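You operate a simulated robot arm through the tools that you are given. There is no shell and no other tool. Be economical: measure what you need, move in short steps, check, and stop when the job is done.

The job below is to be done with a simulated two-armed robot. You get a single attempt, and the scene is never put back.

## Task
Hold the blue cup on the gauge end of the steel bench steady with one hand and put the red brush in it with the other.

Only the result counts: the job must be done as asked and must still hold three seconds after the hand-in. Knocking over, shifting, dropping, spilling or breaking anything else fails it.

## Robot
Two 6-joint arms with two-finger grippers on one trunk, on a base that drives. Base frame: it is fixed to the floor where the robot stands at the start and does not move with it; the origin is under the middle of the robot, x ahead of it, y to its left, z up; the surface under the hand at the start is at about z = 850. Units: mm, rad, N and s.
The left shoulder is at the start at [70, 176, 1165], the right one opposite. With the tool pointing down near the work surface each hand reaches from about 460 to 800 mm from the robot's upright axis, wherever it stands, measured 20 degrees to its own side. Places, roughly: blue cup [500, 1500, 750]; red brush (4x4x5 cm) [700, 100, 900]. Payload 2.45 kg a hand.
Tool frame (each hand has its own): the origin (TCP) lies between the finger pads and is the grasp point; the fingertips stand 26 mm ahead of it; z points along the fingers, y is the line along which they close. Largest opening 96 mm; the body of the gripper starts 69 mm behind the TCP.
Orientation is that of the tool frame in the base frame, as a unit quaternion [w, x, y, z]. With the fingers straight down and closing along the base's y, the tool's x points along the base's -x, its y along +y and its z along -z.

## Interface
- The arms move only by the tool drive_tool. It takes "left_targets", "right_targets" or both (then of equal length, played together; a hand with none holds still); each is a list of rows, each a list of 6 numbers: the shift along the tool's x, y, z in mm, then the turn, a rotation vector about the tool's x, y, z in rad. In form: [[x, y, z, wx, wy, wz], ...]. A call has 1 to 8 rows; each row is the pose to reach, as a shift and turn from the pose commanded when the call began, along the tool's axes at that moment. "left_claw" and "right_claw" are, for a hand that has rows, the gripper command, from -1 (fully open) to 1 (shut), values between in proportion, set as the call begins (left out, the last holds). Each row takes 0.2 s and may step no farther than 50 mm and 0.15 rad from the row before; otherwise, or with a gripper value out of range, the whole call is refused. Where a pose cannot be reached the arm comes as near as it can. A force on the tool above 40 N (or 10 N above the force at the start of the call, whichever is more), or a blocked arm, ends the call early, and 0.2 s more pass. The fingers move at their own pace and stop on an object; they squeeze with about 36 N. The grip force told is the motor's: it shows also when the fingers shut on nothing. Time passes only in rows, and 0.2 s behind the last, so rows that repeat a pose let the fingers close. The reply holds the time, the measured pose of the TCP, the force on the tool along the base axes, the opening and the grip force, in the units named above and with some noise, with the torque about the TCP (base axes, N m) and any sound that the robot's microphone picked up, and new pictures: "views" is both (left out), scene, wrist or none (wrist: the cameras of the hands that moved).
- Cameras (640 x 400 px; columns grow to the right, rows downward): "scene" is now at [136.8, -19, 1488]; the picture's right is [-0.06, -1.00, 0.00], its down [-0.59, 0.04, -0.81] and it looks along [0.80, -0.05, -0.59] (base axes); focal length 293 px, centre (320, 200). "left" rides on the left gripper at [82, -3, -98] in its tool frame; the picture's right is [0.04, 1.00, 0.00], its down [-0.73, 0.03, -0.68] and it looks along [-0.68, 0.03, 0.73] (tool axes); focal length 256 px, centre (320, 200). "right" rides on the right gripper at [82, 3, -98] in its tool frame; the picture's right is [-0.04, 1.00, 0.00], its down [-0.73, -0.03, -0.68] and it looks along [-0.68, -0.03, 0.73] (tool axes); focal length 256 px, centre (320, 200). There is no depth. A picture from a camera that has moved, and an enlarged one, comes with that camera's place and axes in the base frame and with its lens. The place of the scene camera against the robot may be out by one fixed shift of up to 18 mm in any direction.
- slide_trunk(by): slides the trunk up (or, below 0, down) by that many mm; the arms and the scene camera ride with it, the base frame stays. It gives what a move gives, with no picture.
- base_move(legs): drives the robot by 1 to 6 legs, each [ahead, left, turn to the left] in mm, mm and rad, along the robot's own axes; the way and the turn of a leg run together, so that a leg with both is an arc; at most 1500 mm and 3.142 rad a leg. The arms and the cameras ride along, it lands a little off, and it stops where it bumps. It gives what a move gives, and a new picture of the scene camera.
- turn_head(pan, tilt): turns the head with the scene camera to pan (to the left, within 1.501 rad either way) and tilt (down, from -0.506 to 1.204), counted from straight ahead of the robot. It gives what a move gives, and a new picture of the scene camera.
- enlarge(camera, box): a new picture of the part [left, top, right, bottom] of that camera's present view, enlarged. No time passes.
- job_done(): hands the job in; it is judged then, once.

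Go step by step. Nothing tells you exact positions but the pictures and the camera data: compare them with the known pose of the tool, close in by small moves and look again before you grip or let go. The budget is 120 turns and 260 pictures, counting those below and the enlarged ones. Unless the task says otherwise, let go and move clear before handing in, and close with one line.

The tools are called after "Emit:" as name(argument=value, ...) on one line, values as JSON. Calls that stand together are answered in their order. drive_tool: Moves the arms, as the interface text tells. Its arguments: {"type":"object","properties":{"left_targets":{"type":"array","items":{"type":"array","items":{"type":"number"}}},"left_claw":{"type":"number"},"right_targets":{"type":"array","items":{"type":"array","items":{"type":"number"}}},"right_claw":{"type":"number"},"views":{"type":"string","enum":["both","scene","wrist","none"]}},"required":[]} The other tools are called the same way: slide_trunk (by) slides the trunk up or down; base_move (legs) drives the base; turn_head (pan, tilt) turns the head that bears the scene camera; enlarge (camera, box) takes an enlarged picture of a part of a camera's view; job_done () hands the job in.

At the start:

```text
t: 0.0
left_ee_pos: [599.9, 281.7, 1106.8]
left_orientation: [0.0, -0.001, 1.0, 0.001]
left_wrist_force: [0.3, -0.2, 0.1]
left_ft_torque: [0.02, 0.04, -0.01]
left_opening: 95.9
left_finger_force: 0.1
right_ee_pos: [514.0, -157.7, 1156.6]
right_orientation: [0.0, 0.0, 1.0, 0.0]
right_wrist_force: [-0.6, 0.0, 0.2]
right_ft_torque: [-0.03, 0.01, 0.03]
right_opening: 96.1
right_finger_force: 0.1
trunk travel left (down, up): [-650.0, 190.0]
robot x, y, heading: [-0.6, 3.3, 0.001]
head pan, tilt: [-0.061, 0.634]
```

scene: 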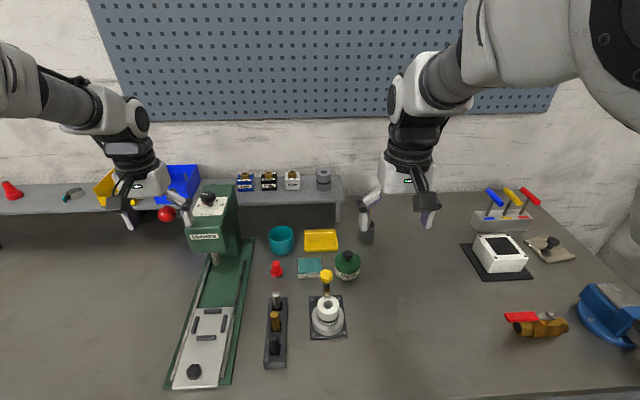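
right: 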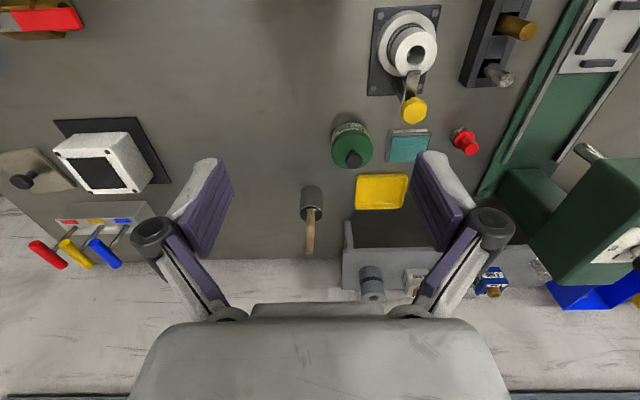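
left: 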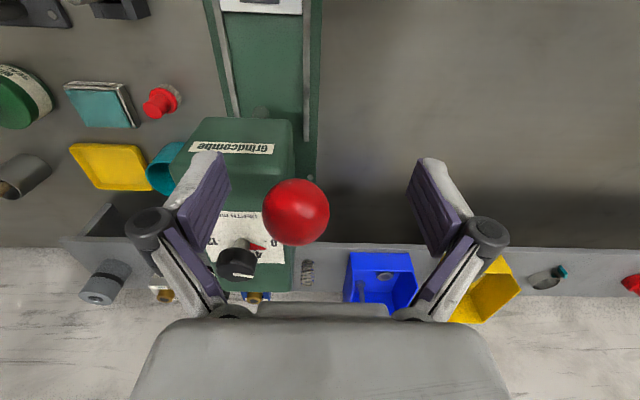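

I see a small red item at about pixel (277,268), which is probably the red brush, near [700,100]. The blue cup should be far to the left, so I'll enlarge the brush and then look left.

Emit:
enlarge(camera="scene", box=[220, 210, 380, 310])

Emit:
turn_head(pan=1.2, tilt=0.5)

```text
4.00 times, centred on (300, 260) of scene
camera zoom: at [136.8, -19.0, 1488.0], right [-0.06, -1.0, 0.0], down [-0.59, 0.04, -0.81], along [0.8, -0.05, -0.59], focal length 1170 px, centre (400, -40)
```

zoom: 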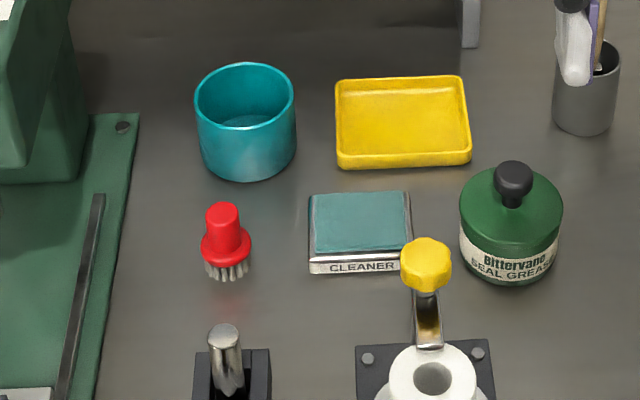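

```text
t: 1.4
left_ee_pos: [599.2, 282.6, 1106.9]
left_orientation: [0.0, -0.001, 1.0, 0.001]
left_wrist_force: [-0.6, -0.1, -0.6]
left_ft_torque: [0.01, -0.04, -0.01]
left_opening: 96.2
left_finger_force: 0.0
right_ee_pos: [512.8, -158.0, 1154.4]
right_orientation: [0.0, 0.0, 1.0, 0.0]
right_wrist_force: [0.0, -1.1, 0.0]
right_ft_torque: [-0.01, 0.02, 0.02]
right_opening: 96.0
right_finger_force: 0.0
trunk travel left (down, up): [-650.0, 190.0]
robot x, y, heading: [-2.1, 1.4, 0.002]
head pan, tilt: [1.201, 0.499]
camera scene: at [82.6, 71.2, 1499.9], right [0.93, -0.36, 0.0], down [-0.17, -0.45, -0.88], along [0.32, 0.82, -0.48], focal length 293 px, centre (320, 200)
```

scene: 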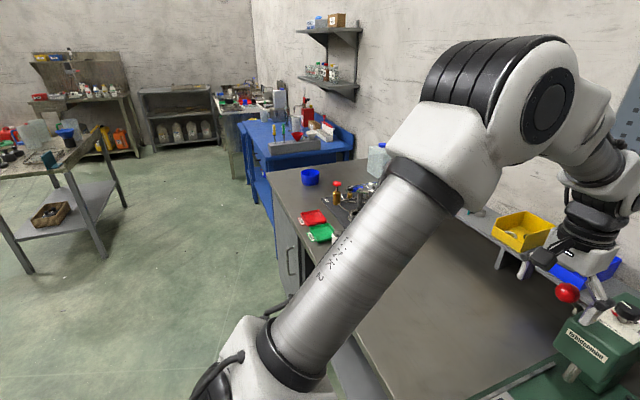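

There is a blue cup near pixel (310,177) on the left end of a bench. I'll zoom in there and on the other tables.

Emit:
enlarge(camera="scene", box=[230, 100, 420, 250])

Emit:
enlarge(camera="scene", box=[0, 90, 160, 220])

```text
2.67 times, centred on (325, 175) of scene
camera zoom: at [82.6, 71.2, 1499.9], right [0.93, -0.36, 0.0], down [-0.17, -0.45, -0.88], along [0.32, 0.82, -0.48], focal length 780 px, centre (307, 267)
```

zoom: 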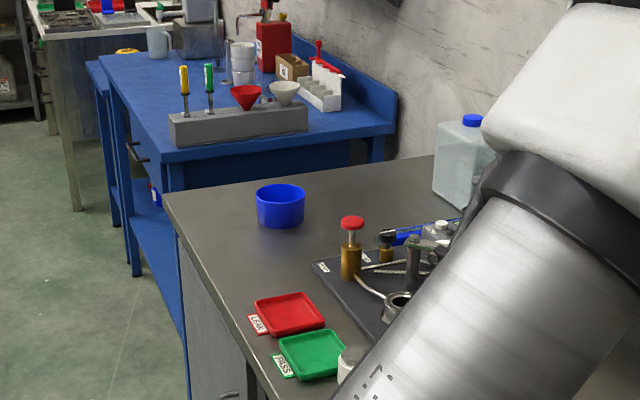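

```text
3.08 times, centred on (80, 155) of scene
camera zoom: at [82.6, 71.2, 1499.9], right [0.93, -0.36, 0.0], down [-0.17, -0.45, -0.88], along [0.32, 0.82, -0.48], focal length 900 px, centre (1058, 338)
```

zoom: 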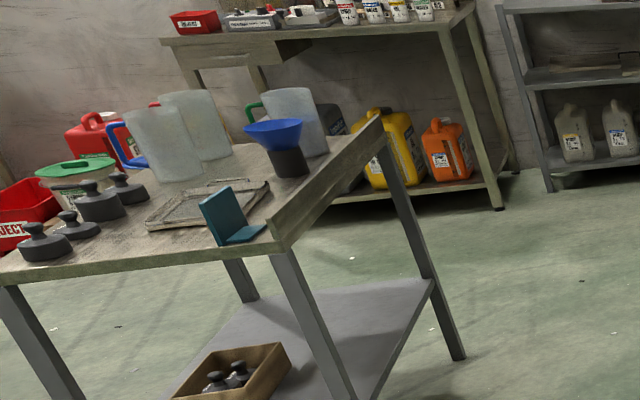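

The blue cup is clear, on the left end of the steel bench near (560,1450). The red brush comes first, so I'll bring the right hand above it, staying high, and look through the wrist camera.

Emit:
drive_tool(right_targets=[[-20, 32, 14, 0, 0, 0], [-42, 64, 28, 0, 0, 0], [-63, 96, 42, 0, 0, 0], [-84, 128, 56, 0, 0, 0], [-105, 160, 70, 0, 0, 0], [-126, 192, 84, 0, 0, 0], [-145, 223, 100, 0, 0, 0]], right_claw=-0.3, views="wrist")

Emit:
turn_head(pan=0.1, tilt=0.7)

```text
t: 3.0
left_ee_pos: [601.3, 283.5, 1105.3]
left_orientation: [-0.001, -0.001, 1.0, 0.002]
left_wrist_force: [0.2, 1.2, 0.7]
left_ft_torque: [0.01, 0.05, -0.02]
left_opening: 96.0
left_finger_force: 0.0
right_ee_pos: [695.1, 25.2, 1063.9]
right_orientation: [-0.004, -0.005, 1.0, -0.001]
right_wrist_force: [0.7, -0.4, 0.3]
right_ft_torque: [0.06, 0.03, -0.03]
right_opening: 62.3
right_finger_force: 0.1
right hand out of reach, approached as far as the arm can: row 3, 4, 5, 6, 7
trunk travel left (down, up): [-650.0, 190.0]
robot x, y, heading: [-0.2, 1.9, 0.0]
head pan, tilt: [1.201, 0.499]
camera right: at [612.5, 28.7, 1162.4], right [0.03, 1.0, 0.0], down [0.74, -0.02, 0.67], along [0.67, -0.02, -0.74], focal length 256 px, centre (320, 200)
```

right: 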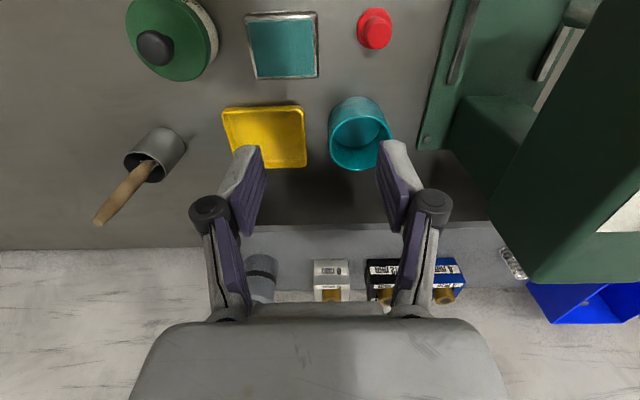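

```text
t: 4.4
left_ee_pos: [599.9, 281.9, 1107.1]
left_orientation: [0.0, -0.001, 1.0, 0.001]
left_wrist_force: [-0.7, 0.5, 0.5]
left_ft_torque: [0.01, 0.02, 0.02]
left_opening: 96.0
left_finger_force: 0.0
right_ee_pos: [693.1, 23.7, 1066.1]
right_orientation: [-0.002, -0.004, 1.0, 0.001]
right_wrist_force: [-0.3, -0.2, -0.2]
right_ft_torque: [-0.01, 0.03, 0.02]
right_opening: 62.6
right_finger_force: 0.0
trunk travel left (down, up): [-650.0, 190.0]
robot x, y, heading: [-0.8, 2.1, 0.0]
head pan, tilt: [0.099, 0.7]
camera scene: at [134.0, -5.2, 1482.3], right [0.1, -0.99, 0.0], down [-0.64, -0.06, -0.77], along [0.76, 0.08, -0.64], focal length 293 px, centre (320, 200)
```

scene: 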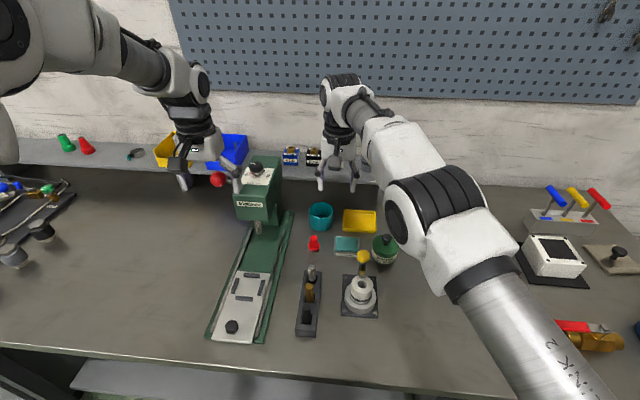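

The brush is at about (657,70), just out of the right hand's comfortable reach. The press's red ball is close in front of the left fingers, so I'll back the left hand away and up, bring the right hand back, and shift the base left.

Emit:
drive_tool(left_targets=[[40, 0, 0, 0, 0, 0], [80, 0, 0, 0, 0, 0], [80, 0, -45, 0, 0, 0], [80, 0, -90, 0, 0, 0], [80, 0, -130, 0, 0, 0]], right_targets=[[20, -30, 0, 0, 0, 0], [40, -60, 0, 0, 0, 0], [50, -95, 0, 0, 0, 0], [55, -130, 0, 0, 0, 0], [55, -160, 0, 0, 0, 0]], views="none")

Emit:
base_move(legs=[[0, 150, 0]])

```text
t: 5.6
left_ee_pos: [518.9, 281.0, 1237.3]
left_orientation: [0.0, 0.0, 1.0, 0.002]
left_wrist_force: [-0.1, -0.7, 1.3]
left_ft_torque: [0.02, 0.0, -0.03]
left_opening: 96.1
left_finger_force: 0.2
right_ee_pos: [638.3, -137.3, 1066.1]
right_orientation: [-0.001, -0.001, 1.0, 0.001]
right_wrist_force: [0.0, 0.4, -0.4]
right_ft_torque: [0.04, 0.01, 0.02]
right_opening: 62.3
right_finger_force: 0.0
trunk travel left (down, up): [-650.0, 190.0]
robot x, y, heading: [1.2, -3.1, -0.002]
head pan, tilt: [0.099, 0.7]
```

```text
t: 6.9
left_ee_pos: [520.4, 429.0, 1238.8]
left_orientation: [0.001, 0.0, 1.0, 0.002]
left_wrist_force: [-0.3, -0.1, 0.4]
left_ft_torque: [0.0, 0.0, 0.01]
left_opening: 96.0
left_finger_force: 0.1
right_ee_pos: [637.4, 12.6, 1066.4]
right_orientation: [0.0, 0.0, 1.0, 0.0]
right_wrist_force: [0.6, -1.1, 0.0]
right_ft_torque: [-0.01, -0.02, -0.02]
right_opening: 62.3
right_finger_force: 0.1
trunk travel left (down, up): [-650.0, 190.0]
robot x, y, heading: [-2.8, 151.0, -0.002]
head pan, tilt: [0.099, 0.7]
camera scene: at [134.3, 141.8, 1482.2], right [0.1, -1.0, 0.0], down [-0.64, -0.06, -0.76], along [0.76, 0.08, -0.64], focal length 293 px, centre (320, 200)
```

scene: 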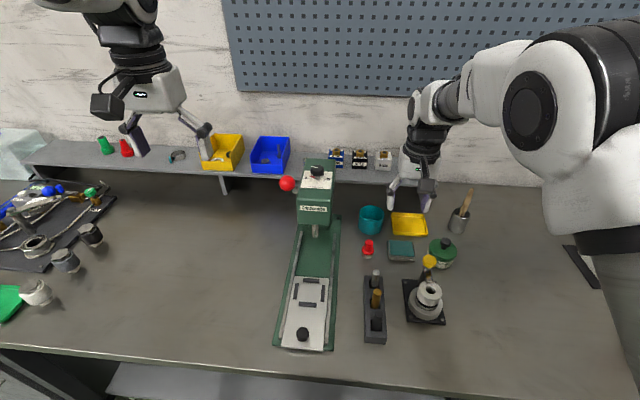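

Now I'll move the right hand to above the brush at about (650,62,985) and look.

Emit:
drive_tool(right_targets=[[-6, 25, 25, 0, 0, 0], [-13, 50, 55, 0, 0, 0], [-13, 50, 80, 0, 0, 0], [-13, 50, 80, 0, 0, 0]], views="both")

```text
t: 7.9
left_ee_pos: [519.9, 430.2, 1237.0]
left_orientation: [0.002, 0.0, 1.0, 0.001]
left_wrist_force: [0.0, 0.5, 0.6]
left_ft_torque: [-0.01, 0.0, 0.0]
left_opening: 95.9
left_finger_force: 0.0
right_ee_pos: [651.2, 63.6, 987.1]
right_orientation: [0.0, 0.001, 1.0, 0.0]
right_wrist_force: [-0.3, 0.2, 0.2]
right_ft_torque: [-0.02, 0.0, 0.02]
right_opening: 62.4
right_finger_force: 0.0
trunk travel left (down, up): [-650.0, 190.0]
robot x, y, heading: [-0.4, 146.9, 0.002]
head pan, tilt: [0.099, 0.7]
camera scene: at [134.0, 143.2, 1482.2], right [0.1, -1.0, 0.0], down [-0.64, -0.06, -0.76], along [0.76, 0.08, -0.64], focal length 293 px, centre (320, 200)
camera right: at [568.0, 66.6, 1085.4], right [0.04, 1.0, 0.0], down [0.73, -0.03, 0.68], along [0.68, -0.03, -0.73], focal length 256 px, centre (320, 200)
```

scene: 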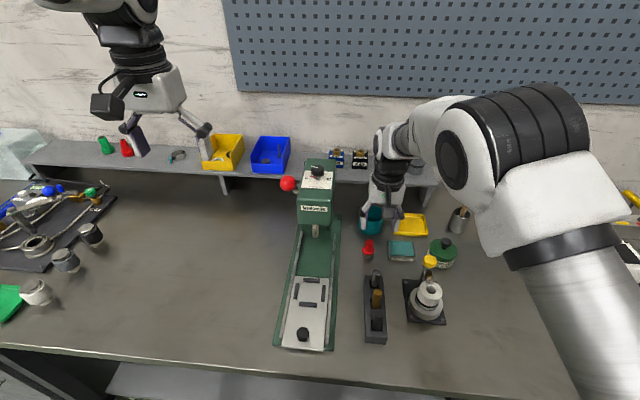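
right: 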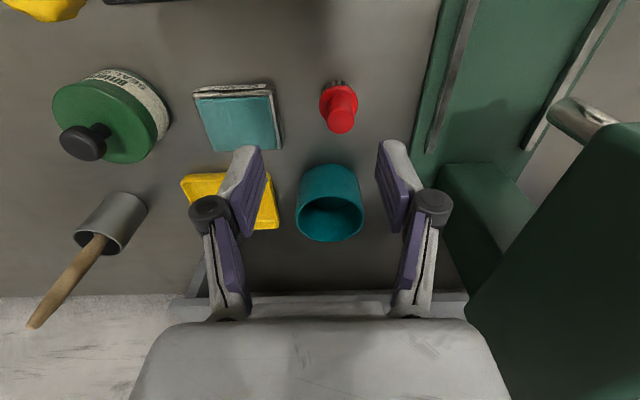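

The brush knob is at about (656,79), top at z≈898. I'll centre over it and come down to z≈925 for a check.

Emit:
drive_tool(right_targets=[[-5, 15, 20, 0, 0, 0], [-5, 15, 50, 0, 0, 0], [-5, 15, 50, 0, 0, 0]], views="wrist")

```text
t: 8.7
left_ee_pos: [519.1, 430.4, 1237.2]
left_orientation: [0.001, 0.0, 1.0, 0.001]
left_wrist_force: [-0.4, 0.0, 0.8]
left_ft_torque: [-0.02, -0.01, -0.02]
left_opening: 95.7
left_finger_force: 0.0
right_ee_pos: [656.6, 78.5, 936.4]
right_orientation: [-0.001, 0.001, 1.0, 0.0]
right_wrist_force: [-0.1, -0.2, -0.4]
right_ft_torque: [-0.02, 0.01, 0.02]
right_opening: 62.4
right_finger_force: 0.0
trunk travel left (down, up): [-650.0, 190.0]
robot x, y, heading: [-0.1, 147.3, -0.001]
head pan, tilt: [0.099, 0.7]
camera right: at [572.5, 81.3, 1035.3], right [0.04, 1.0, 0.0], down [0.73, -0.03, 0.68], along [0.68, -0.03, -0.73], focal length 256 px, centre (320, 200)
```

right: 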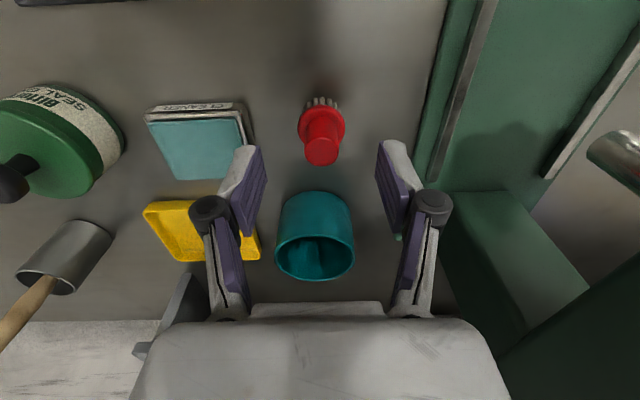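

Aligned: knob at (659,78), top at z≈896. I'll go down to z≈883 and close.

Emit:
drive_tool(right_targets=[[-2, 0, 20, 0, 0, 0], [-2, 0, 40, 0, 0, 0], [-2, 0, 53, 0, 0, 0], [-2, 0, 53, 0, 0, 0]], views="wrist")

Emit:
drive_tool(right_targets=[[0, 0, 0, 0, 0, 0], [0, 0, 0, 0, 0, 0], [0, 0, 0, 0, 0, 0]], right_claw=1, views="wrist")

```text
t: 9.7
left_ee_pos: [520.9, 431.0, 1236.5]
left_orientation: [0.0, 0.0, 1.0, 0.001]
left_wrist_force: [0.7, -0.4, -0.9]
left_ft_torque: [-0.05, 0.01, 0.02]
left_opening: 96.0
left_finger_force: 0.0
right_ee_pos: [657.4, 77.3, 883.5]
right_orientation: [0.0, 0.001, 1.0, -0.001]
right_wrist_force: [0.5, -0.2, -0.1]
right_ft_torque: [-0.02, -0.02, -0.03]
right_opening: 62.2
right_finger_force: 0.0
trunk travel left (down, up): [-650.0, 190.0]
robot x, y, heading: [-1.0, 148.8, 0.001]
head pan, tilt: [0.099, 0.7]
camera right: at [574.6, 80.8, 981.6], right [0.04, 1.0, 0.0], down [0.73, -0.03, 0.68], along [0.68, -0.03, -0.73], focal length 256 px, centre (320, 200)
```

right: 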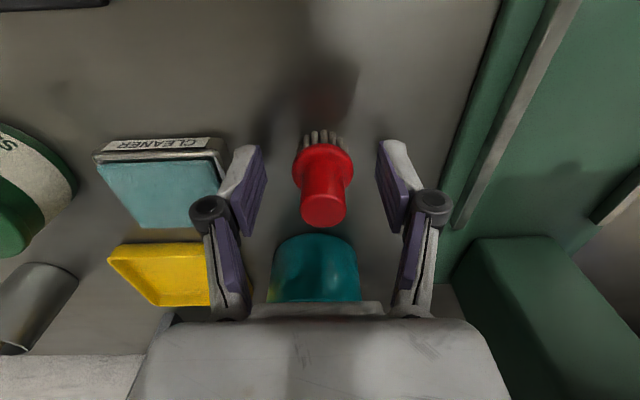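

```text
t: 10.5
left_ee_pos: [520.6, 431.5, 1237.9]
left_orientation: [0.0, 0.0, 1.0, 0.0]
left_wrist_force: [-0.1, 0.0, -0.6]
left_ft_torque: [-0.04, 0.0, -0.01]
left_opening: 96.1
left_finger_force: 0.1
right_ee_pos: [657.4, 78.2, 883.0]
right_orientation: [0.0, 0.001, 1.0, 0.0]
right_wrist_force: [0.5, 0.0, 0.6]
right_ft_torque: [0.02, 0.03, 0.02]
right_opening: 31.6
right_finger_force: 35.4
trunk travel left (down, up): [-650.0, 190.0]
robot x, y, heading: [2.3, 149.7, -0.007]
head pan, tilt: [0.099, 0.7]
camera right: at [574.5, 80.8, 981.9], right [0.04, 1.0, 0.0], down [0.73, -0.03, 0.68], along [0.68, -0.03, -0.73], focal length 256 px, centre (320, 200)
```

right: 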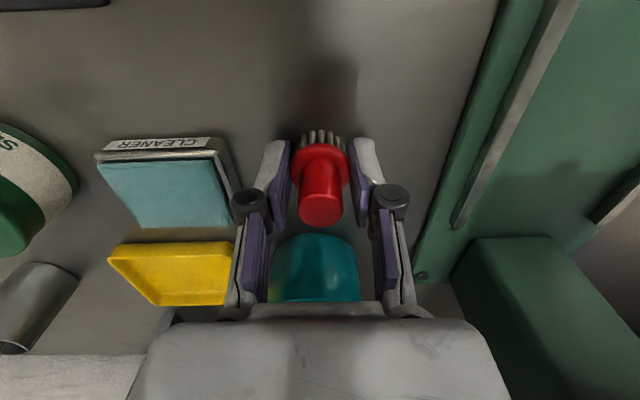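

The brush is gripped at its flange (32 mm). I'll lift it straight up slowly.

Emit:
drive_tool(right_targets=[[0, 0, -20, 0, 0, 0], [0, 0, -50, 0, 0, 0], [0, 0, -90, 0, 0, 0], [0, 0, -130, 0, 0, 0], [0, 0, -170, 0, 0, 0], [0, 0, -210, 0, 0, 0], [0, 0, -250, 0, 0, 0], [0, 0, -250, 0, 0, 0]], views="both")

```text
t: 12.3
left_ee_pos: [520.2, 429.8, 1236.9]
left_orientation: [0.0, 0.0, 1.0, 0.002]
left_wrist_force: [-0.4, 0.4, -1.1]
left_ft_torque: [-0.01, 0.02, 0.0]
left_opening: 96.0
left_finger_force: 0.1
right_ee_pos: [659.1, 79.1, 1133.2]
right_orientation: [-0.001, 0.001, 1.0, 0.0]
right_wrist_force: [0.0, -0.1, -0.3]
right_ft_torque: [0.03, 0.04, 0.0]
right_opening: 32.1
right_finger_force: 35.8
trunk travel left (down, up): [-650.0, 190.0]
robot x, y, heading: [-1.1, 150.7, 0.001]
head pan, tilt: [0.099, 0.7]
camera scene: at [134.9, 143.4, 1482.1], right [0.1, -1.0, 0.0], down [-0.64, -0.06, -0.76], along [0.76, 0.08, -0.64], focal length 293 px, centre (320, 200)
camera right: at [576.3, 81.6, 1231.5], right [0.04, 1.0, 0.0], down [0.73, -0.03, 0.68], along [0.68, -0.03, -0.73], focal length 256 px, centre (320, 200)
```

scene: 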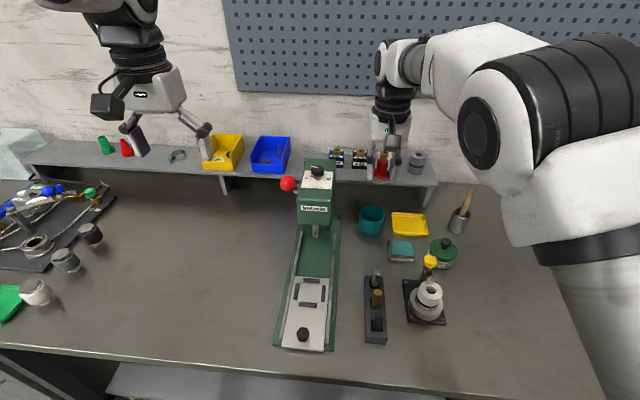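
right: 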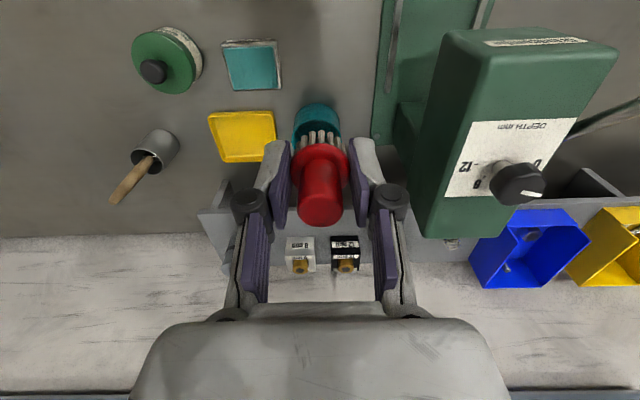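

The brush is secure. I'll retract the right hand to a clear carry pose, then drive left to the blue cup.

Emit:
drive_tool(right_targets=[[40, -15, -10, 0, 0, 0], [80, -30, -20, 0, 0, 0], [120, -50, -30, 0, 0, 0], [160, -70, -40, 0, 0, 0], [180, -90, -50, 0, 0, 0]], views="none")

Emit:
base_move(legs=[[-30, 0, 0], [0, 1100, 0]])

Emit:
turn_head(pan=0.4, tilt=0.75)

```text
t: 13.5
left_ee_pos: [520.3, 430.1, 1238.3]
left_orientation: [0.001, 0.0, 1.0, 0.002]
left_wrist_force: [0.4, -0.5, -0.5]
left_ft_torque: [-0.01, -0.02, 0.0]
left_opening: 95.8
left_finger_force: 0.0
right_ee_pos: [478.2, -14.7, 1182.6]
right_orientation: [0.0, 0.0, 1.0, 0.0]
right_wrist_force: [0.8, -0.9, -1.4]
right_ft_torque: [-0.01, 0.01, 0.0]
right_opening: 31.7
right_finger_force: 35.9
trunk travel left (down, up): [-650.0, 190.0]
robot x, y, heading: [0.9, 150.6, -0.004]
head pan, tilt: [0.099, 0.7]
```

```text
t: 19.6
left_ee_pos: [489.2, 1527.5, 1237.0]
left_orientation: [0.0, -0.002, 1.0, 0.0]
left_wrist_force: [-0.3, -0.7, 0.2]
left_ft_torque: [0.01, -0.01, -0.01]
left_opening: 95.8
left_finger_force: 0.0
right_ee_pos: [447.4, 1086.9, 1182.3]
right_orientation: [0.001, 0.0, 1.0, 0.0]
right_wrist_force: [0.0, 0.1, 0.0]
right_ft_torque: [-0.01, -0.01, 0.02]
right_opening: 31.6
right_finger_force: 36.0
trunk travel left (down, up): [-650.0, 190.0]
robot x, y, heading: [-33.0, 1247.5, 0.005]
head pan, tilt: [0.099, 0.7]
camera scene: at [103.4, 1241.1, 1482.2], right [0.1, -0.99, 0.0], down [-0.64, -0.07, -0.76], along [0.76, 0.08, -0.64], focal length 293 px, centre (320, 200)
```

scene: 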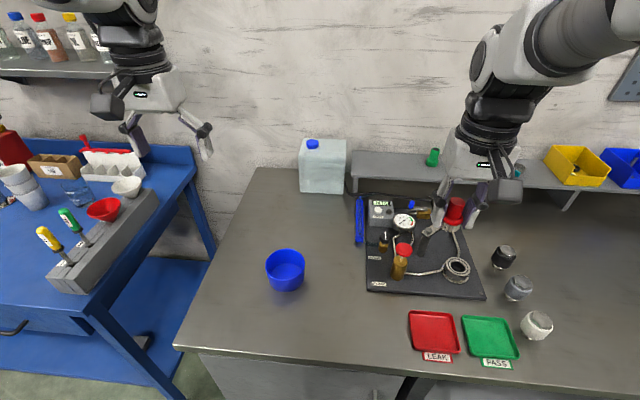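

```text
t: 20.4
left_ee_pos: [489.5, 1529.2, 1237.1]
left_orientation: [0.0, -0.003, 1.0, 0.001]
left_wrist_force: [-0.5, -0.3, -0.5]
left_ft_torque: [-0.01, 0.03, 0.02]
left_opening: 95.8
left_finger_force: 0.1
right_ee_pos: [446.8, 1087.5, 1183.0]
right_orientation: [0.0, -0.002, 1.0, 0.0]
right_wrist_force: [-1.2, 0.6, -2.3]
right_ft_torque: [0.03, -0.06, 0.01]
right_opening: 31.5
right_finger_force: 36.1
trunk travel left (down, up): [-650.0, 190.0]
robot x, y, heading: [-34.4, 1245.4, 0.003]
head pan, tilt: [0.4, 0.75]
camera scene: at [95.2, 1265.2, 1478.0], right [0.39, -0.92, 0.0], down [-0.63, -0.27, -0.73], along [0.67, 0.29, -0.68], focal length 293 px, centre (320, 200)
```

scene: 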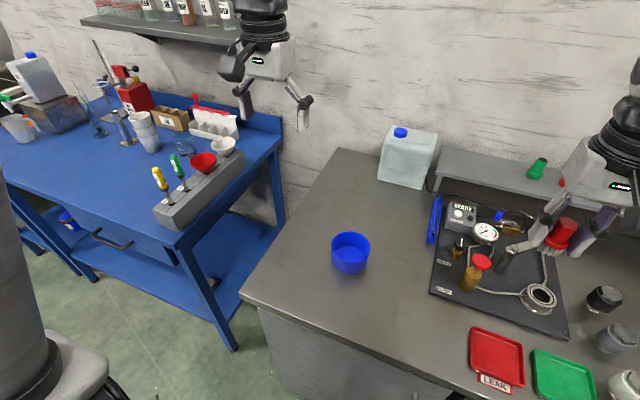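

The cup is at about (540,1374) on the same-height bench. I'll measure it enlarged and then shift the base a bit more to the left.

Emit:
enlarge(camera="scene", box=[310, 220, 390, 290])

Emit:
base_move(legs=[[0, 110, 0]])

Emit:
turn_head(pan=0.0, tilt=0.8)

Emit:
enlarge(camera="left", box=[0, 0, 640, 400])

```text
5.71 times, centred on (350, 255) of scene
camera zoom: at [95.2, 1265.2, 1478.0], right [0.39, -0.92, 0.0], down [-0.63, -0.27, -0.73], along [0.67, 0.29, -0.68], focal length 1672 px, centre (149, -114)
```

zoom: 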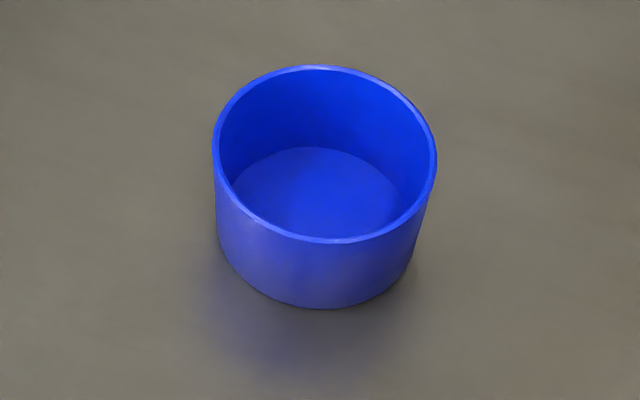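

```text
t: 21.6
left_ee_pos: [488.9, 1638.9, 1237.4]
left_orientation: [0.001, -0.002, 1.0, 0.002]
left_wrist_force: [0.0, 0.8, -0.7]
left_ft_torque: [0.02, 0.01, -0.02]
left_opening: 95.9
left_finger_force: 0.0
right_ee_pos: [446.5, 1196.8, 1183.5]
right_orientation: [0.001, 0.0, 1.0, 0.0]
right_wrist_force: [-0.2, 0.2, -0.5]
right_ft_torque: [0.01, 0.01, 0.01]
right_opening: 31.9
right_finger_force: 36.3
trunk travel left (down, up): [-650.0, 190.0]
robot x, y, heading: [-27.8, 1355.1, 0.001]
head pan, tilt: [0.4, 0.75]
camera scene: at [95.0, 1374.6, 1478.0], right [0.39, -0.92, 0.0], down [-0.63, -0.27, -0.73], along [0.67, 0.29, -0.68], focal length 293 px, centre (320, 200)
```

scene: 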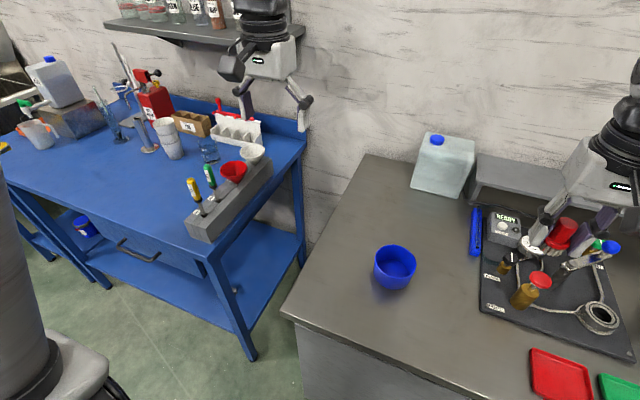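

```text
t: 22.5
left_ee_pos: [487.7, 1638.8, 1237.0]
left_orientation: [0.0, -0.001, 1.0, 0.001]
left_wrist_force: [-0.3, -0.1, -0.2]
left_ft_torque: [-0.01, -0.03, -0.02]
left_opening: 96.1
left_finger_force: 0.1
right_ee_pos: [447.3, 1197.3, 1182.8]
right_orientation: [-0.001, 0.0, 1.0, 0.0]
right_wrist_force: [0.1, -0.2, 0.0]
right_ft_torque: [-0.01, 0.02, 0.02]
right_opening: 31.5
right_finger_force: 35.9
trunk travel left (down, up): [-650.0, 190.0]
robot x, y, heading: [-29.4, 1355.9, 0.003]
head pan, tilt: [0.0, 0.799]
camera scene: at [99.4, 1343.1, 1474.0], right [0.0, -1.0, 0.0], down [-0.72, 0.0, -0.7], along [0.7, 0.0, -0.72], focal length 293 px, centre (320, 200)
```

scene: 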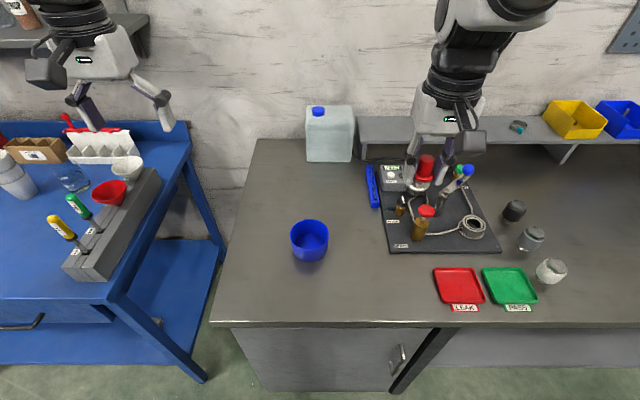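

```text
1.00 times, centred on (320, 200) of left (not enlarged: the box is as wide or as high as the picture)
camera zoom: at [406.7, 1636.5, 1335.9], right [-0.04, 1.0, 0.0], down [0.73, 0.03, 0.68], along [0.68, 0.03, -0.73], focal length 256 px, centre (320, 200)
```

zoom: 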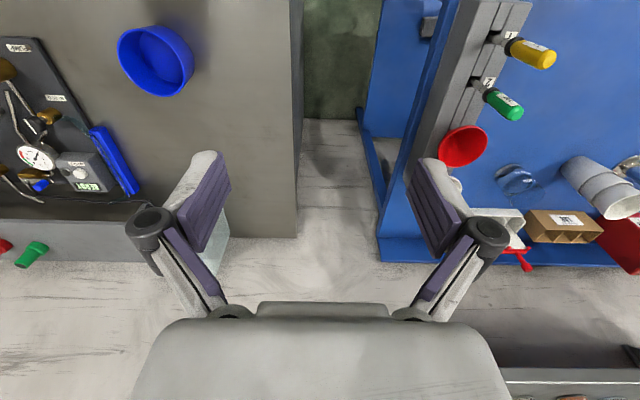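

The cup rim is about 97 mm wide and about 50 mm high, so I'll pinch its left wall with the left hand. I'll bring the left hand above it and look from there.

Emit:
drive_tool(left_targets=[[-5, -30, 25, 0, 0, 0], [-10, -60, 55, 0, 0, 0], [-15, -90, 85, 0, 0, 0], [-20, -120, 115, 0, 0, 0], [-25, -150, 145, 0, 0, 0], [-30, -180, 175, 0, 0, 0], [-30, -209, 205, 0, 0, 0], [-30, -209, 205, 0, 0, 0]], left_claw=0.0, views="both")

```text
t: 24.3
left_ee_pos: [537.5, 1466.6, 1045.9]
left_orientation: [0.004, -0.029, 0.999, -0.035]
left_wrist_force: [-0.1, -0.5, 0.2]
left_ft_torque: [0.0, -0.02, -0.01]
left_opening: 48.1
left_finger_force: 0.0
left hand out of reach, approached as far as the arm can: row 7, 8
right_ee_pos: [447.5, 1196.5, 1183.3]
right_orientation: [0.0, 0.0, 1.0, 0.0]
right_wrist_force: [0.2, -0.6, -1.2]
right_ft_torque: [0.0, -0.02, 0.0]
right_opening: 31.6
right_finger_force: 36.1
trunk travel left (down, up): [-650.0, 190.0]
robot x, y, heading: [-33.1, 1356.8, 0.001]
head pan, tilt: [0.0, 0.799]
camera scene: at [98.4, 1341.8, 1474.1], right [0.0, -1.0, 0.0], down [-0.72, 0.0, -0.7], along [0.7, 0.0, -0.72], focal length 293 px, centre (320, 200)
camera left: at [455.7, 1466.2, 1144.9], right [-0.1, 0.99, -0.07], down [0.72, 0.12, 0.68], along [0.68, 0.02, -0.73], focal length 256 px, centre (320, 200)
```

scene: 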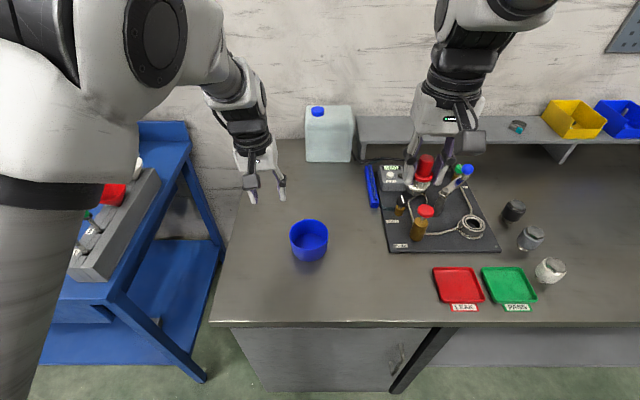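
left: 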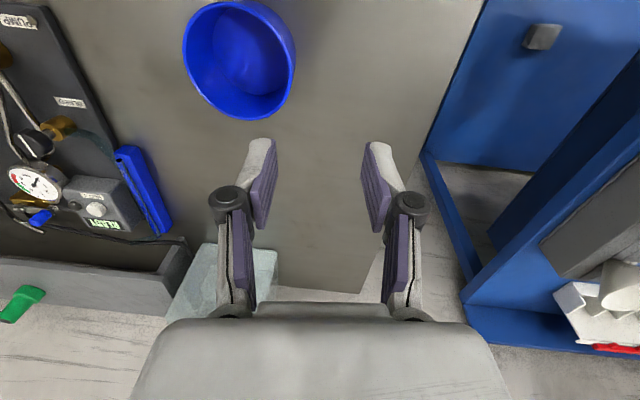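

The cup centre reads (528,1386) from the wrist camera. The left hand reaches inward better when it is farther out, so I'll back the base 140 mm.

Emit:
base_move(legs=[[-140, 15, 0]])

```text
t: 25.6
left_ee_pos: [398.5, 1482.4, 1040.1]
left_orientation: [-0.002, -0.028, 0.999, -0.034]
left_wrist_force: [-0.1, 0.2, 0.2]
left_ft_torque: [0.0, 0.01, -0.04]
left_opening: 48.2
left_finger_force: 0.1
right_ee_pos: [307.7, 1211.5, 1181.5]
right_orientation: [-0.001, 0.0, 1.0, 0.0]
right_wrist_force: [-0.2, -0.1, -0.7]
right_ft_torque: [0.03, 0.06, 0.02]
right_opening: 31.9
right_finger_force: 35.9
trunk travel left (down, up): [-650.0, 190.0]
robot x, y, heading: [-172.8, 1372.9, -0.003]
head pan, tilt: [0.0, 0.799]
camera scene: at [-38.7, 1357.8, 1473.8], right [0.0, -1.0, 0.0], down [-0.72, 0.0, -0.7], along [0.7, 0.0, -0.72], focal length 293 px, centre (320, 200)
```

scene: 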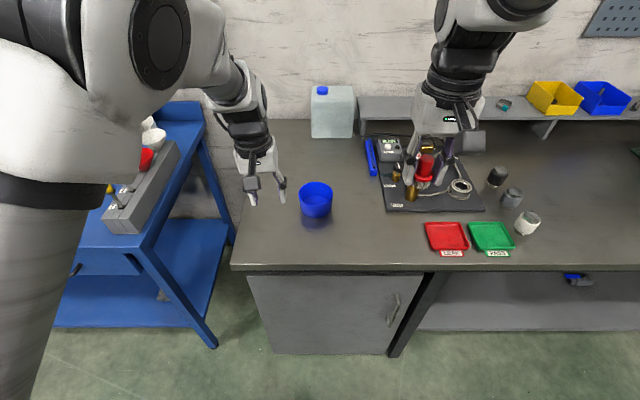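

Now I'll move the left hand above the cup's left wall at about (528,1434,985), straightening the yaw.

Emit:
drive_tool(left_targets=[[-32, -13, 15, 0, 0, 0.015], [-64, -26, 30, 0, 0, 0.03], [-96, -39, 44, 0, 0, 0.045], [-127, -52, 58, 0, 0, 0.058], [-127, -52, 58, 0, 0, 0.058]], views="both")

```text
t: 26.8
left_ee_pos: [526.4, 1433.3, 986.1]
left_orientation: [-0.001, 0.0, 0.999, -0.034]
left_wrist_force: [-0.2, -1.0, -0.2]
left_ft_torque: [-0.01, -0.04, -0.02]
left_opening: 48.0
left_finger_force: 0.0
right_ee_pos: [306.1, 1210.9, 1183.7]
right_orientation: [0.0, 0.0, 1.0, 0.0]
right_wrist_force: [-0.6, 0.7, 0.0]
right_ft_torque: [0.0, 0.01, 0.02]
right_opening: 31.7
right_finger_force: 36.3
trunk travel left (down, up): [-650.0, 190.0]
robot x, y, heading: [-173.4, 1368.4, 0.001]
head pan, tilt: [0.0, 0.799]
camera scene: at [-41.9, 1358.0, 1474.1], right [0.0, -1.0, 0.0], down [-0.72, 0.0, -0.7], along [0.7, 0.0, -0.72], focal length 293 px, centre (320, 200)
camera left: at [444.1, 1437.5, 1085.0], right [-0.04, 1.0, -0.07], down [0.73, 0.07, 0.67], along [0.68, -0.02, -0.73], focal length 256 px, centre (320, 200)
```

scene: 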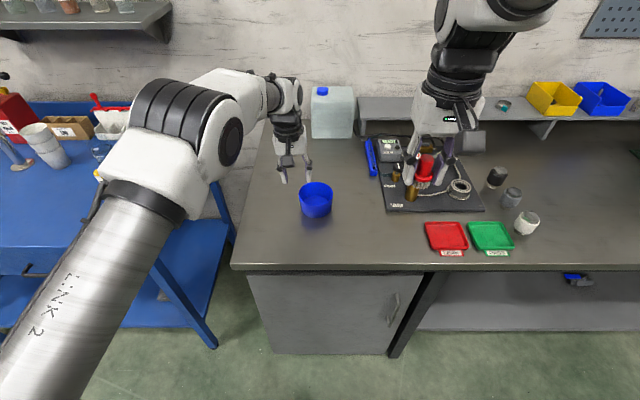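
left: 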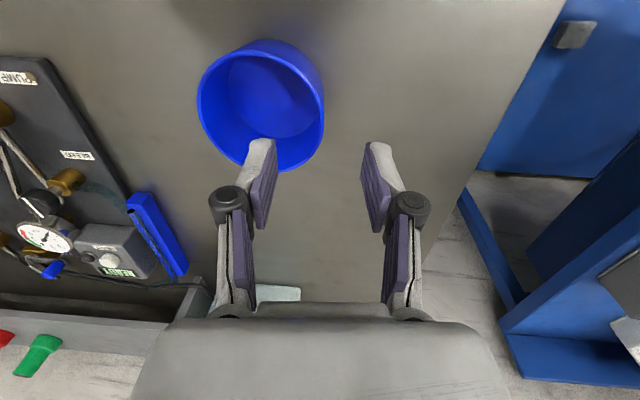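

The cup centre is confirmed at (528,1384), rim radius about 48. I'll descend part-way over the left wall and check.

Emit:
drive_tool(left_targets=[[-1, 2, 25, 0, 0, 0], [-2, 3, 50, 0, 0, 0], [-2, 3, 58, 0, 0, 0], [-2, 3, 58, 0, 0, 0]], views="wrist")

```text
t: 27.8
left_ee_pos: [528.6, 1433.3, 928.2]
left_orientation: [-0.002, 0.001, 0.999, -0.034]
left_wrist_force: [-0.2, 1.0, 0.0]
left_ft_torque: [0.0, -0.01, -0.04]
left_opening: 47.9
left_finger_force: 0.1
right_ee_pos: [306.6, 1210.8, 1183.1]
right_orientation: [0.0, 0.0, 1.0, 0.0]
right_wrist_force: [-0.9, -0.6, -0.7]
right_ft_torque: [-0.01, -0.02, 0.0]
right_opening: 31.8
right_finger_force: 36.3
trunk travel left (down, up): [-650.0, 190.0]
robot x, y, heading: [-172.6, 1370.9, -0.002]
head pan, tilt: [0.0, 0.799]
camera left: at [447.2, 1436.6, 1027.1], right [-0.04, 1.0, -0.07], down [0.73, 0.07, 0.67], along [0.68, -0.02, -0.74], focal length 256 px, centre (320, 200)
```

left: 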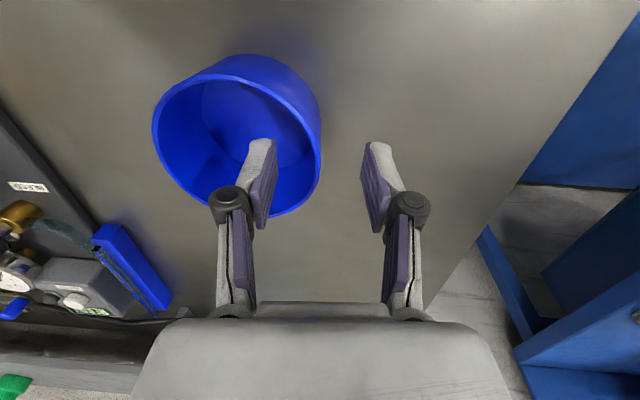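

The wall sits between the fingers. I'll descend to z≈893 and then pinch gently.

Emit:
drive_tool(left_targets=[[1, 1, 18, 0, 0, 0], [1, 1, 35, 0, 0, 0], [1, 1, 35, 0, 0, 0]], views="wrist")

```text
t: 28.6
left_ee_pos: [526.3, 1431.9, 892.5]
left_orientation: [-0.001, 0.001, 0.999, -0.034]
left_wrist_force: [0.2, 0.6, 0.4]
left_ft_torque: [0.01, 0.0, 0.0]
left_opening: 47.8
left_finger_force: 0.0
right_ee_pos: [305.8, 1211.6, 1183.5]
right_orientation: [0.0, -0.001, 1.0, 0.0]
right_wrist_force: [-0.2, -0.5, 0.0]
right_ft_torque: [0.0, -0.02, -0.01]
right_opening: 32.1
right_finger_force: 35.8
trunk travel left (down, up): [-650.0, 190.0]
robot x, y, heading: [-172.2, 1374.5, -0.005]
head pan, tilt: [0.0, 0.799]
camera left: at [445.9, 1434.9, 992.3], right [-0.04, 1.0, -0.07], down [0.73, 0.07, 0.67], along [0.68, -0.02, -0.74], focal length 256 px, centre (320, 200)
```

left: 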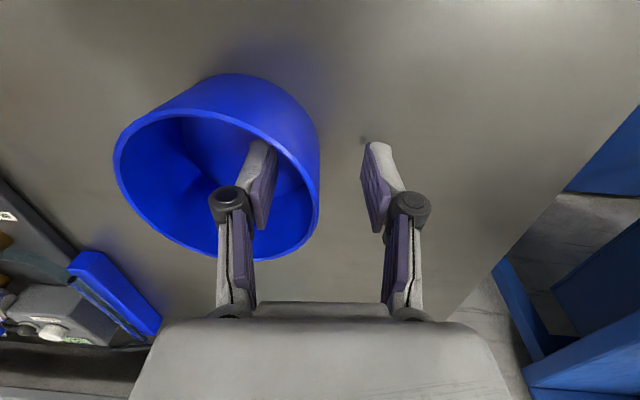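

Now I'll close the left fingers on the wall.

Emit:
drive_tool(left_targets=[[0, 0, 0, 0, 0, 0], [0, 0, 0, 0, 0, 0], [0, 0, 0, 0, 0, 0]], left_claw=1, views="both")

```text
t: 29.4
left_ee_pos: [527.9, 1431.0, 892.9]
left_orientation: [-0.001, 0.001, 0.999, -0.034]
left_wrist_force: [0.0, -0.1, 0.8]
left_ft_torque: [-0.01, 0.04, 0.0]
left_opening: 6.3
left_finger_force: 34.2
right_ee_pos: [305.9, 1211.4, 1183.1]
right_orientation: [0.001, 0.0, 1.0, 0.001]
right_wrist_force: [1.4, 0.5, -0.5]
right_ft_torque: [0.0, 0.0, 0.03]
right_opening: 31.8
right_finger_force: 36.0
trunk travel left (down, up): [-650.0, 190.0]
robot x, y, heading: [-168.9, 1371.4, 0.001]
head pan, tilt: [0.0, 0.799]
camera scene: at [-40.3, 1357.8, 1474.0], right [0.0, -1.0, 0.0], down [-0.72, 0.0, -0.7], along [0.7, 0.0, -0.72], focal length 293 px, centre (320, 200)
camera left: at [446.2, 1435.0, 992.3], right [-0.04, 1.0, -0.07], down [0.74, 0.07, 0.67], along [0.68, -0.02, -0.74], focal length 256 px, centre (320, 200)
```

scene: 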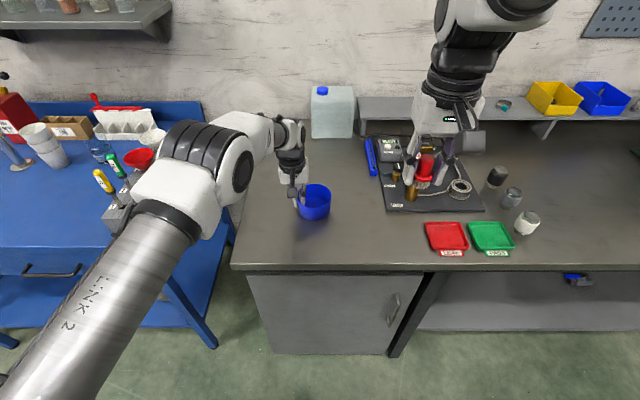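
left: 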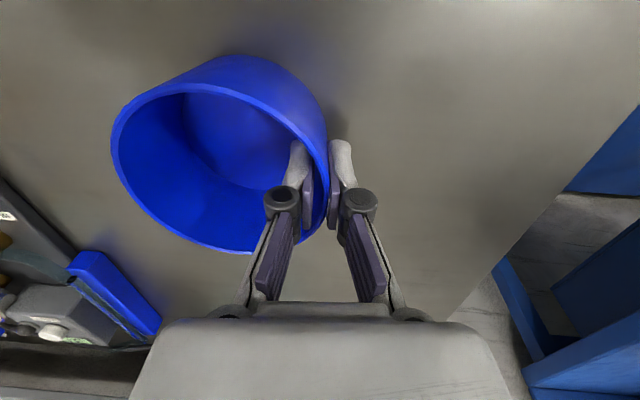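

The wall is pinched (6 mm). The cup seems to have slid a few mm, so I'll check it close up.

Emit:
enlarge(camera="scene", box=[260, 150, 370, 240])

```text
4.44 times, centred on (315, 195) of scene
camera zoom: at [-40.3, 1357.8, 1474.0], right [0.0, -1.0, 0.0], down [-0.72, 0.0, -0.7], along [0.7, 0.0, -0.72], focal length 1300 px, centre (342, 222)
```

zoom: 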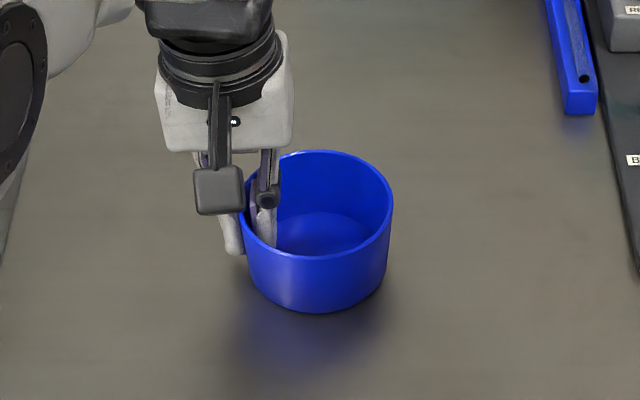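

The cup is held with its centre at about (516,1386). To stay clear of the left gripper I'll yaw the right hand 90° and tilt it to the right before lowering the brush, starting with the yaw while still high.

Emit:
drive_tool(right_targets=[[-18, 5, 6, 0, 0, -0.15], [-36, 10, 12, 0, 0, -0.3], [-54, 15, 18, 0, 0, -0.45], [-72, 20, 24, 0, 0, -0.6], [-90, 25, 30, 0, 0, -0.75], [-108, 30, 36, 0, 0, -0.9], [-126, 35, 42, 0, 0, -1.05], [-144, 40, 48, 0, 0, -1.2]], views="scene")

```text
t: 31.2
left_ee_pos: [528.6, 1429.8, 893.4]
left_orientation: [-0.002, 0.002, 0.999, -0.034]
left_wrist_force: [0.2, -0.1, 1.0]
left_ft_torque: [0.03, 0.01, 0.01]
left_opening: 6.0
left_finger_force: 35.0
right_ee_pos: [452.5, 1250.5, 1134.9]
right_orientation: [0.0, -0.566, 0.825, -0.001]
right_wrist_force: [-0.2, -0.5, -0.3]
right_ft_torque: [-0.02, 0.01, -0.01]
right_opening: 31.6
right_finger_force: 36.1
trunk travel left (down, up): [-650.0, 190.0]
robot x, y, heading: [-168.9, 1372.0, -0.002]
head pan, tilt: [0.0, 0.799]
camera scene: at [-39.6, 1357.8, 1474.0], right [0.0, -1.0, 0.0], down [-0.72, 0.0, -0.7], along [0.7, 0.0, -0.72], focal length 293 px, centre (320, 200)
```

scene: 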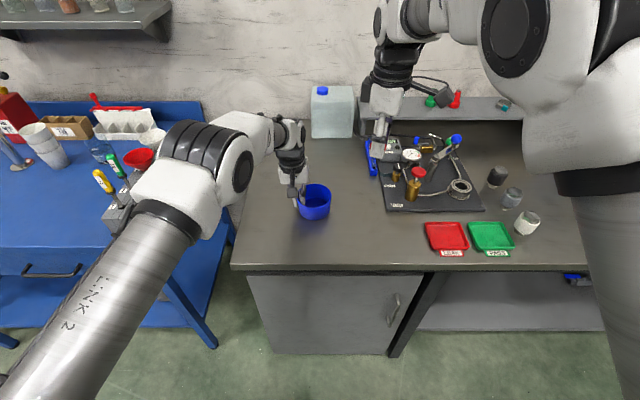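

The yaw works and the wrist camera is on the outside. I'll finish the yaw and move nearer the cup, still high.

Emit:
drive_tool(right_targets=[[-20, -12, 12, 0, 0, -0.12], [-41, -23, 24, 0, 0, -0.24], [-62, -35, 35, 0, 0, -0.37], [-62, -35, 35, 0, 0, -0.37]], views="none")

Emit:
drive_tool(right_targets=[[0, 0, 0, 0, -0.12, 0], [0, 0, 0, 0, -0.24, 0], [0, 0, 0, 0, -0.36, 0], [0, 0, 0, 0, -0.45, 0], [0, 0, 0, 0, -0.45, 0]], views="both")

```text
t: 32.2
left_ee_pos: [529.0, 1430.8, 892.6]
left_orientation: [-0.001, 0.002, 0.999, -0.034]
left_wrist_force: [-0.8, -1.1, 0.0]
left_ft_torque: [0.06, -0.04, -0.03]
left_opening: 5.9
left_finger_force: 34.0
right_ee_pos: [506.6, 1296.2, 1100.0]
right_orientation: [0.0, 0.707, -0.707, 0.0]
right_wrist_force: [-0.1, 0.4, -0.5]
right_ft_torque: [0.02, -0.04, 0.01]
right_opening: 31.7
right_finger_force: 36.2
trunk travel left (down, up): [-650.0, 190.0]
robot x, y, heading: [-170.8, 1373.2, 0.001]
head pan, tilt: [0.0, 0.799]
```

```text
t: 33.4
left_ee_pos: [528.1, 1431.2, 893.3]
left_orientation: [-0.001, 0.0, 0.999, -0.034]
left_wrist_force: [0.1, -1.0, 0.3]
left_ft_torque: [0.0, 0.03, -0.04]
left_opening: 6.0
left_finger_force: 33.5
right_ee_pos: [506.6, 1296.3, 1098.2]
right_orientation: [0.158, -0.689, 0.69, 0.158]
right_wrist_force: [-0.4, -0.5, -0.4]
right_ft_torque: [0.01, 0.0, 0.02]
right_opening: 31.6
right_finger_force: 36.3
trunk travel left (down, up): [-650.0, 190.0]
robot x, y, heading: [-168.2, 1369.9, 0.002]
head pan, tilt: [0.0, 0.799]
camera scene: at [-40.2, 1358.3, 1474.0], right [0.0, -1.0, 0.0], down [-0.72, 0.0, -0.7], along [0.7, 0.0, -0.72], focal length 293 px, centre (320, 200)
camera right: at [501.8, 1180.3, 1152.9], right [-1.0, 0.04, 0.02], down [0.03, 0.36, 0.93], along [0.03, 0.93, -0.37], focal length 256 px, centre (320, 200)
```

scene: 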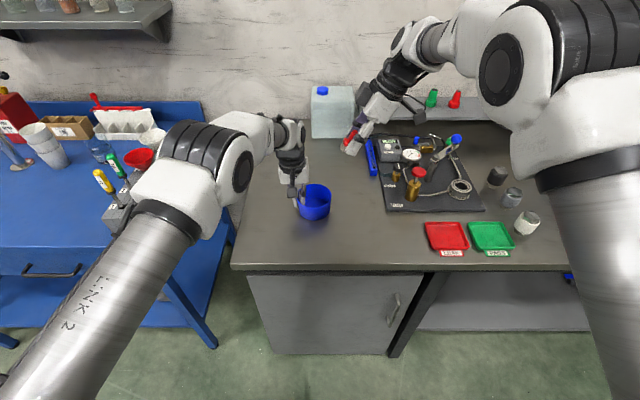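
right: 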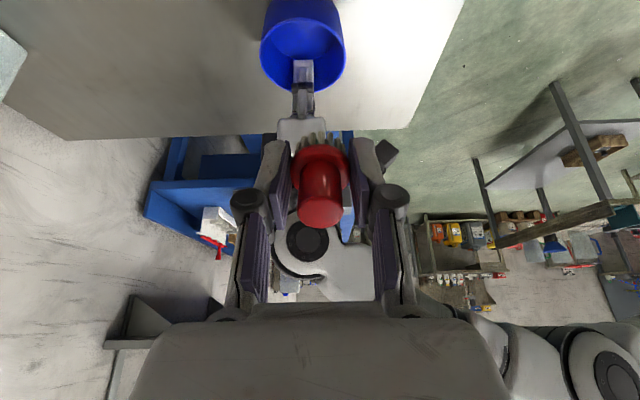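

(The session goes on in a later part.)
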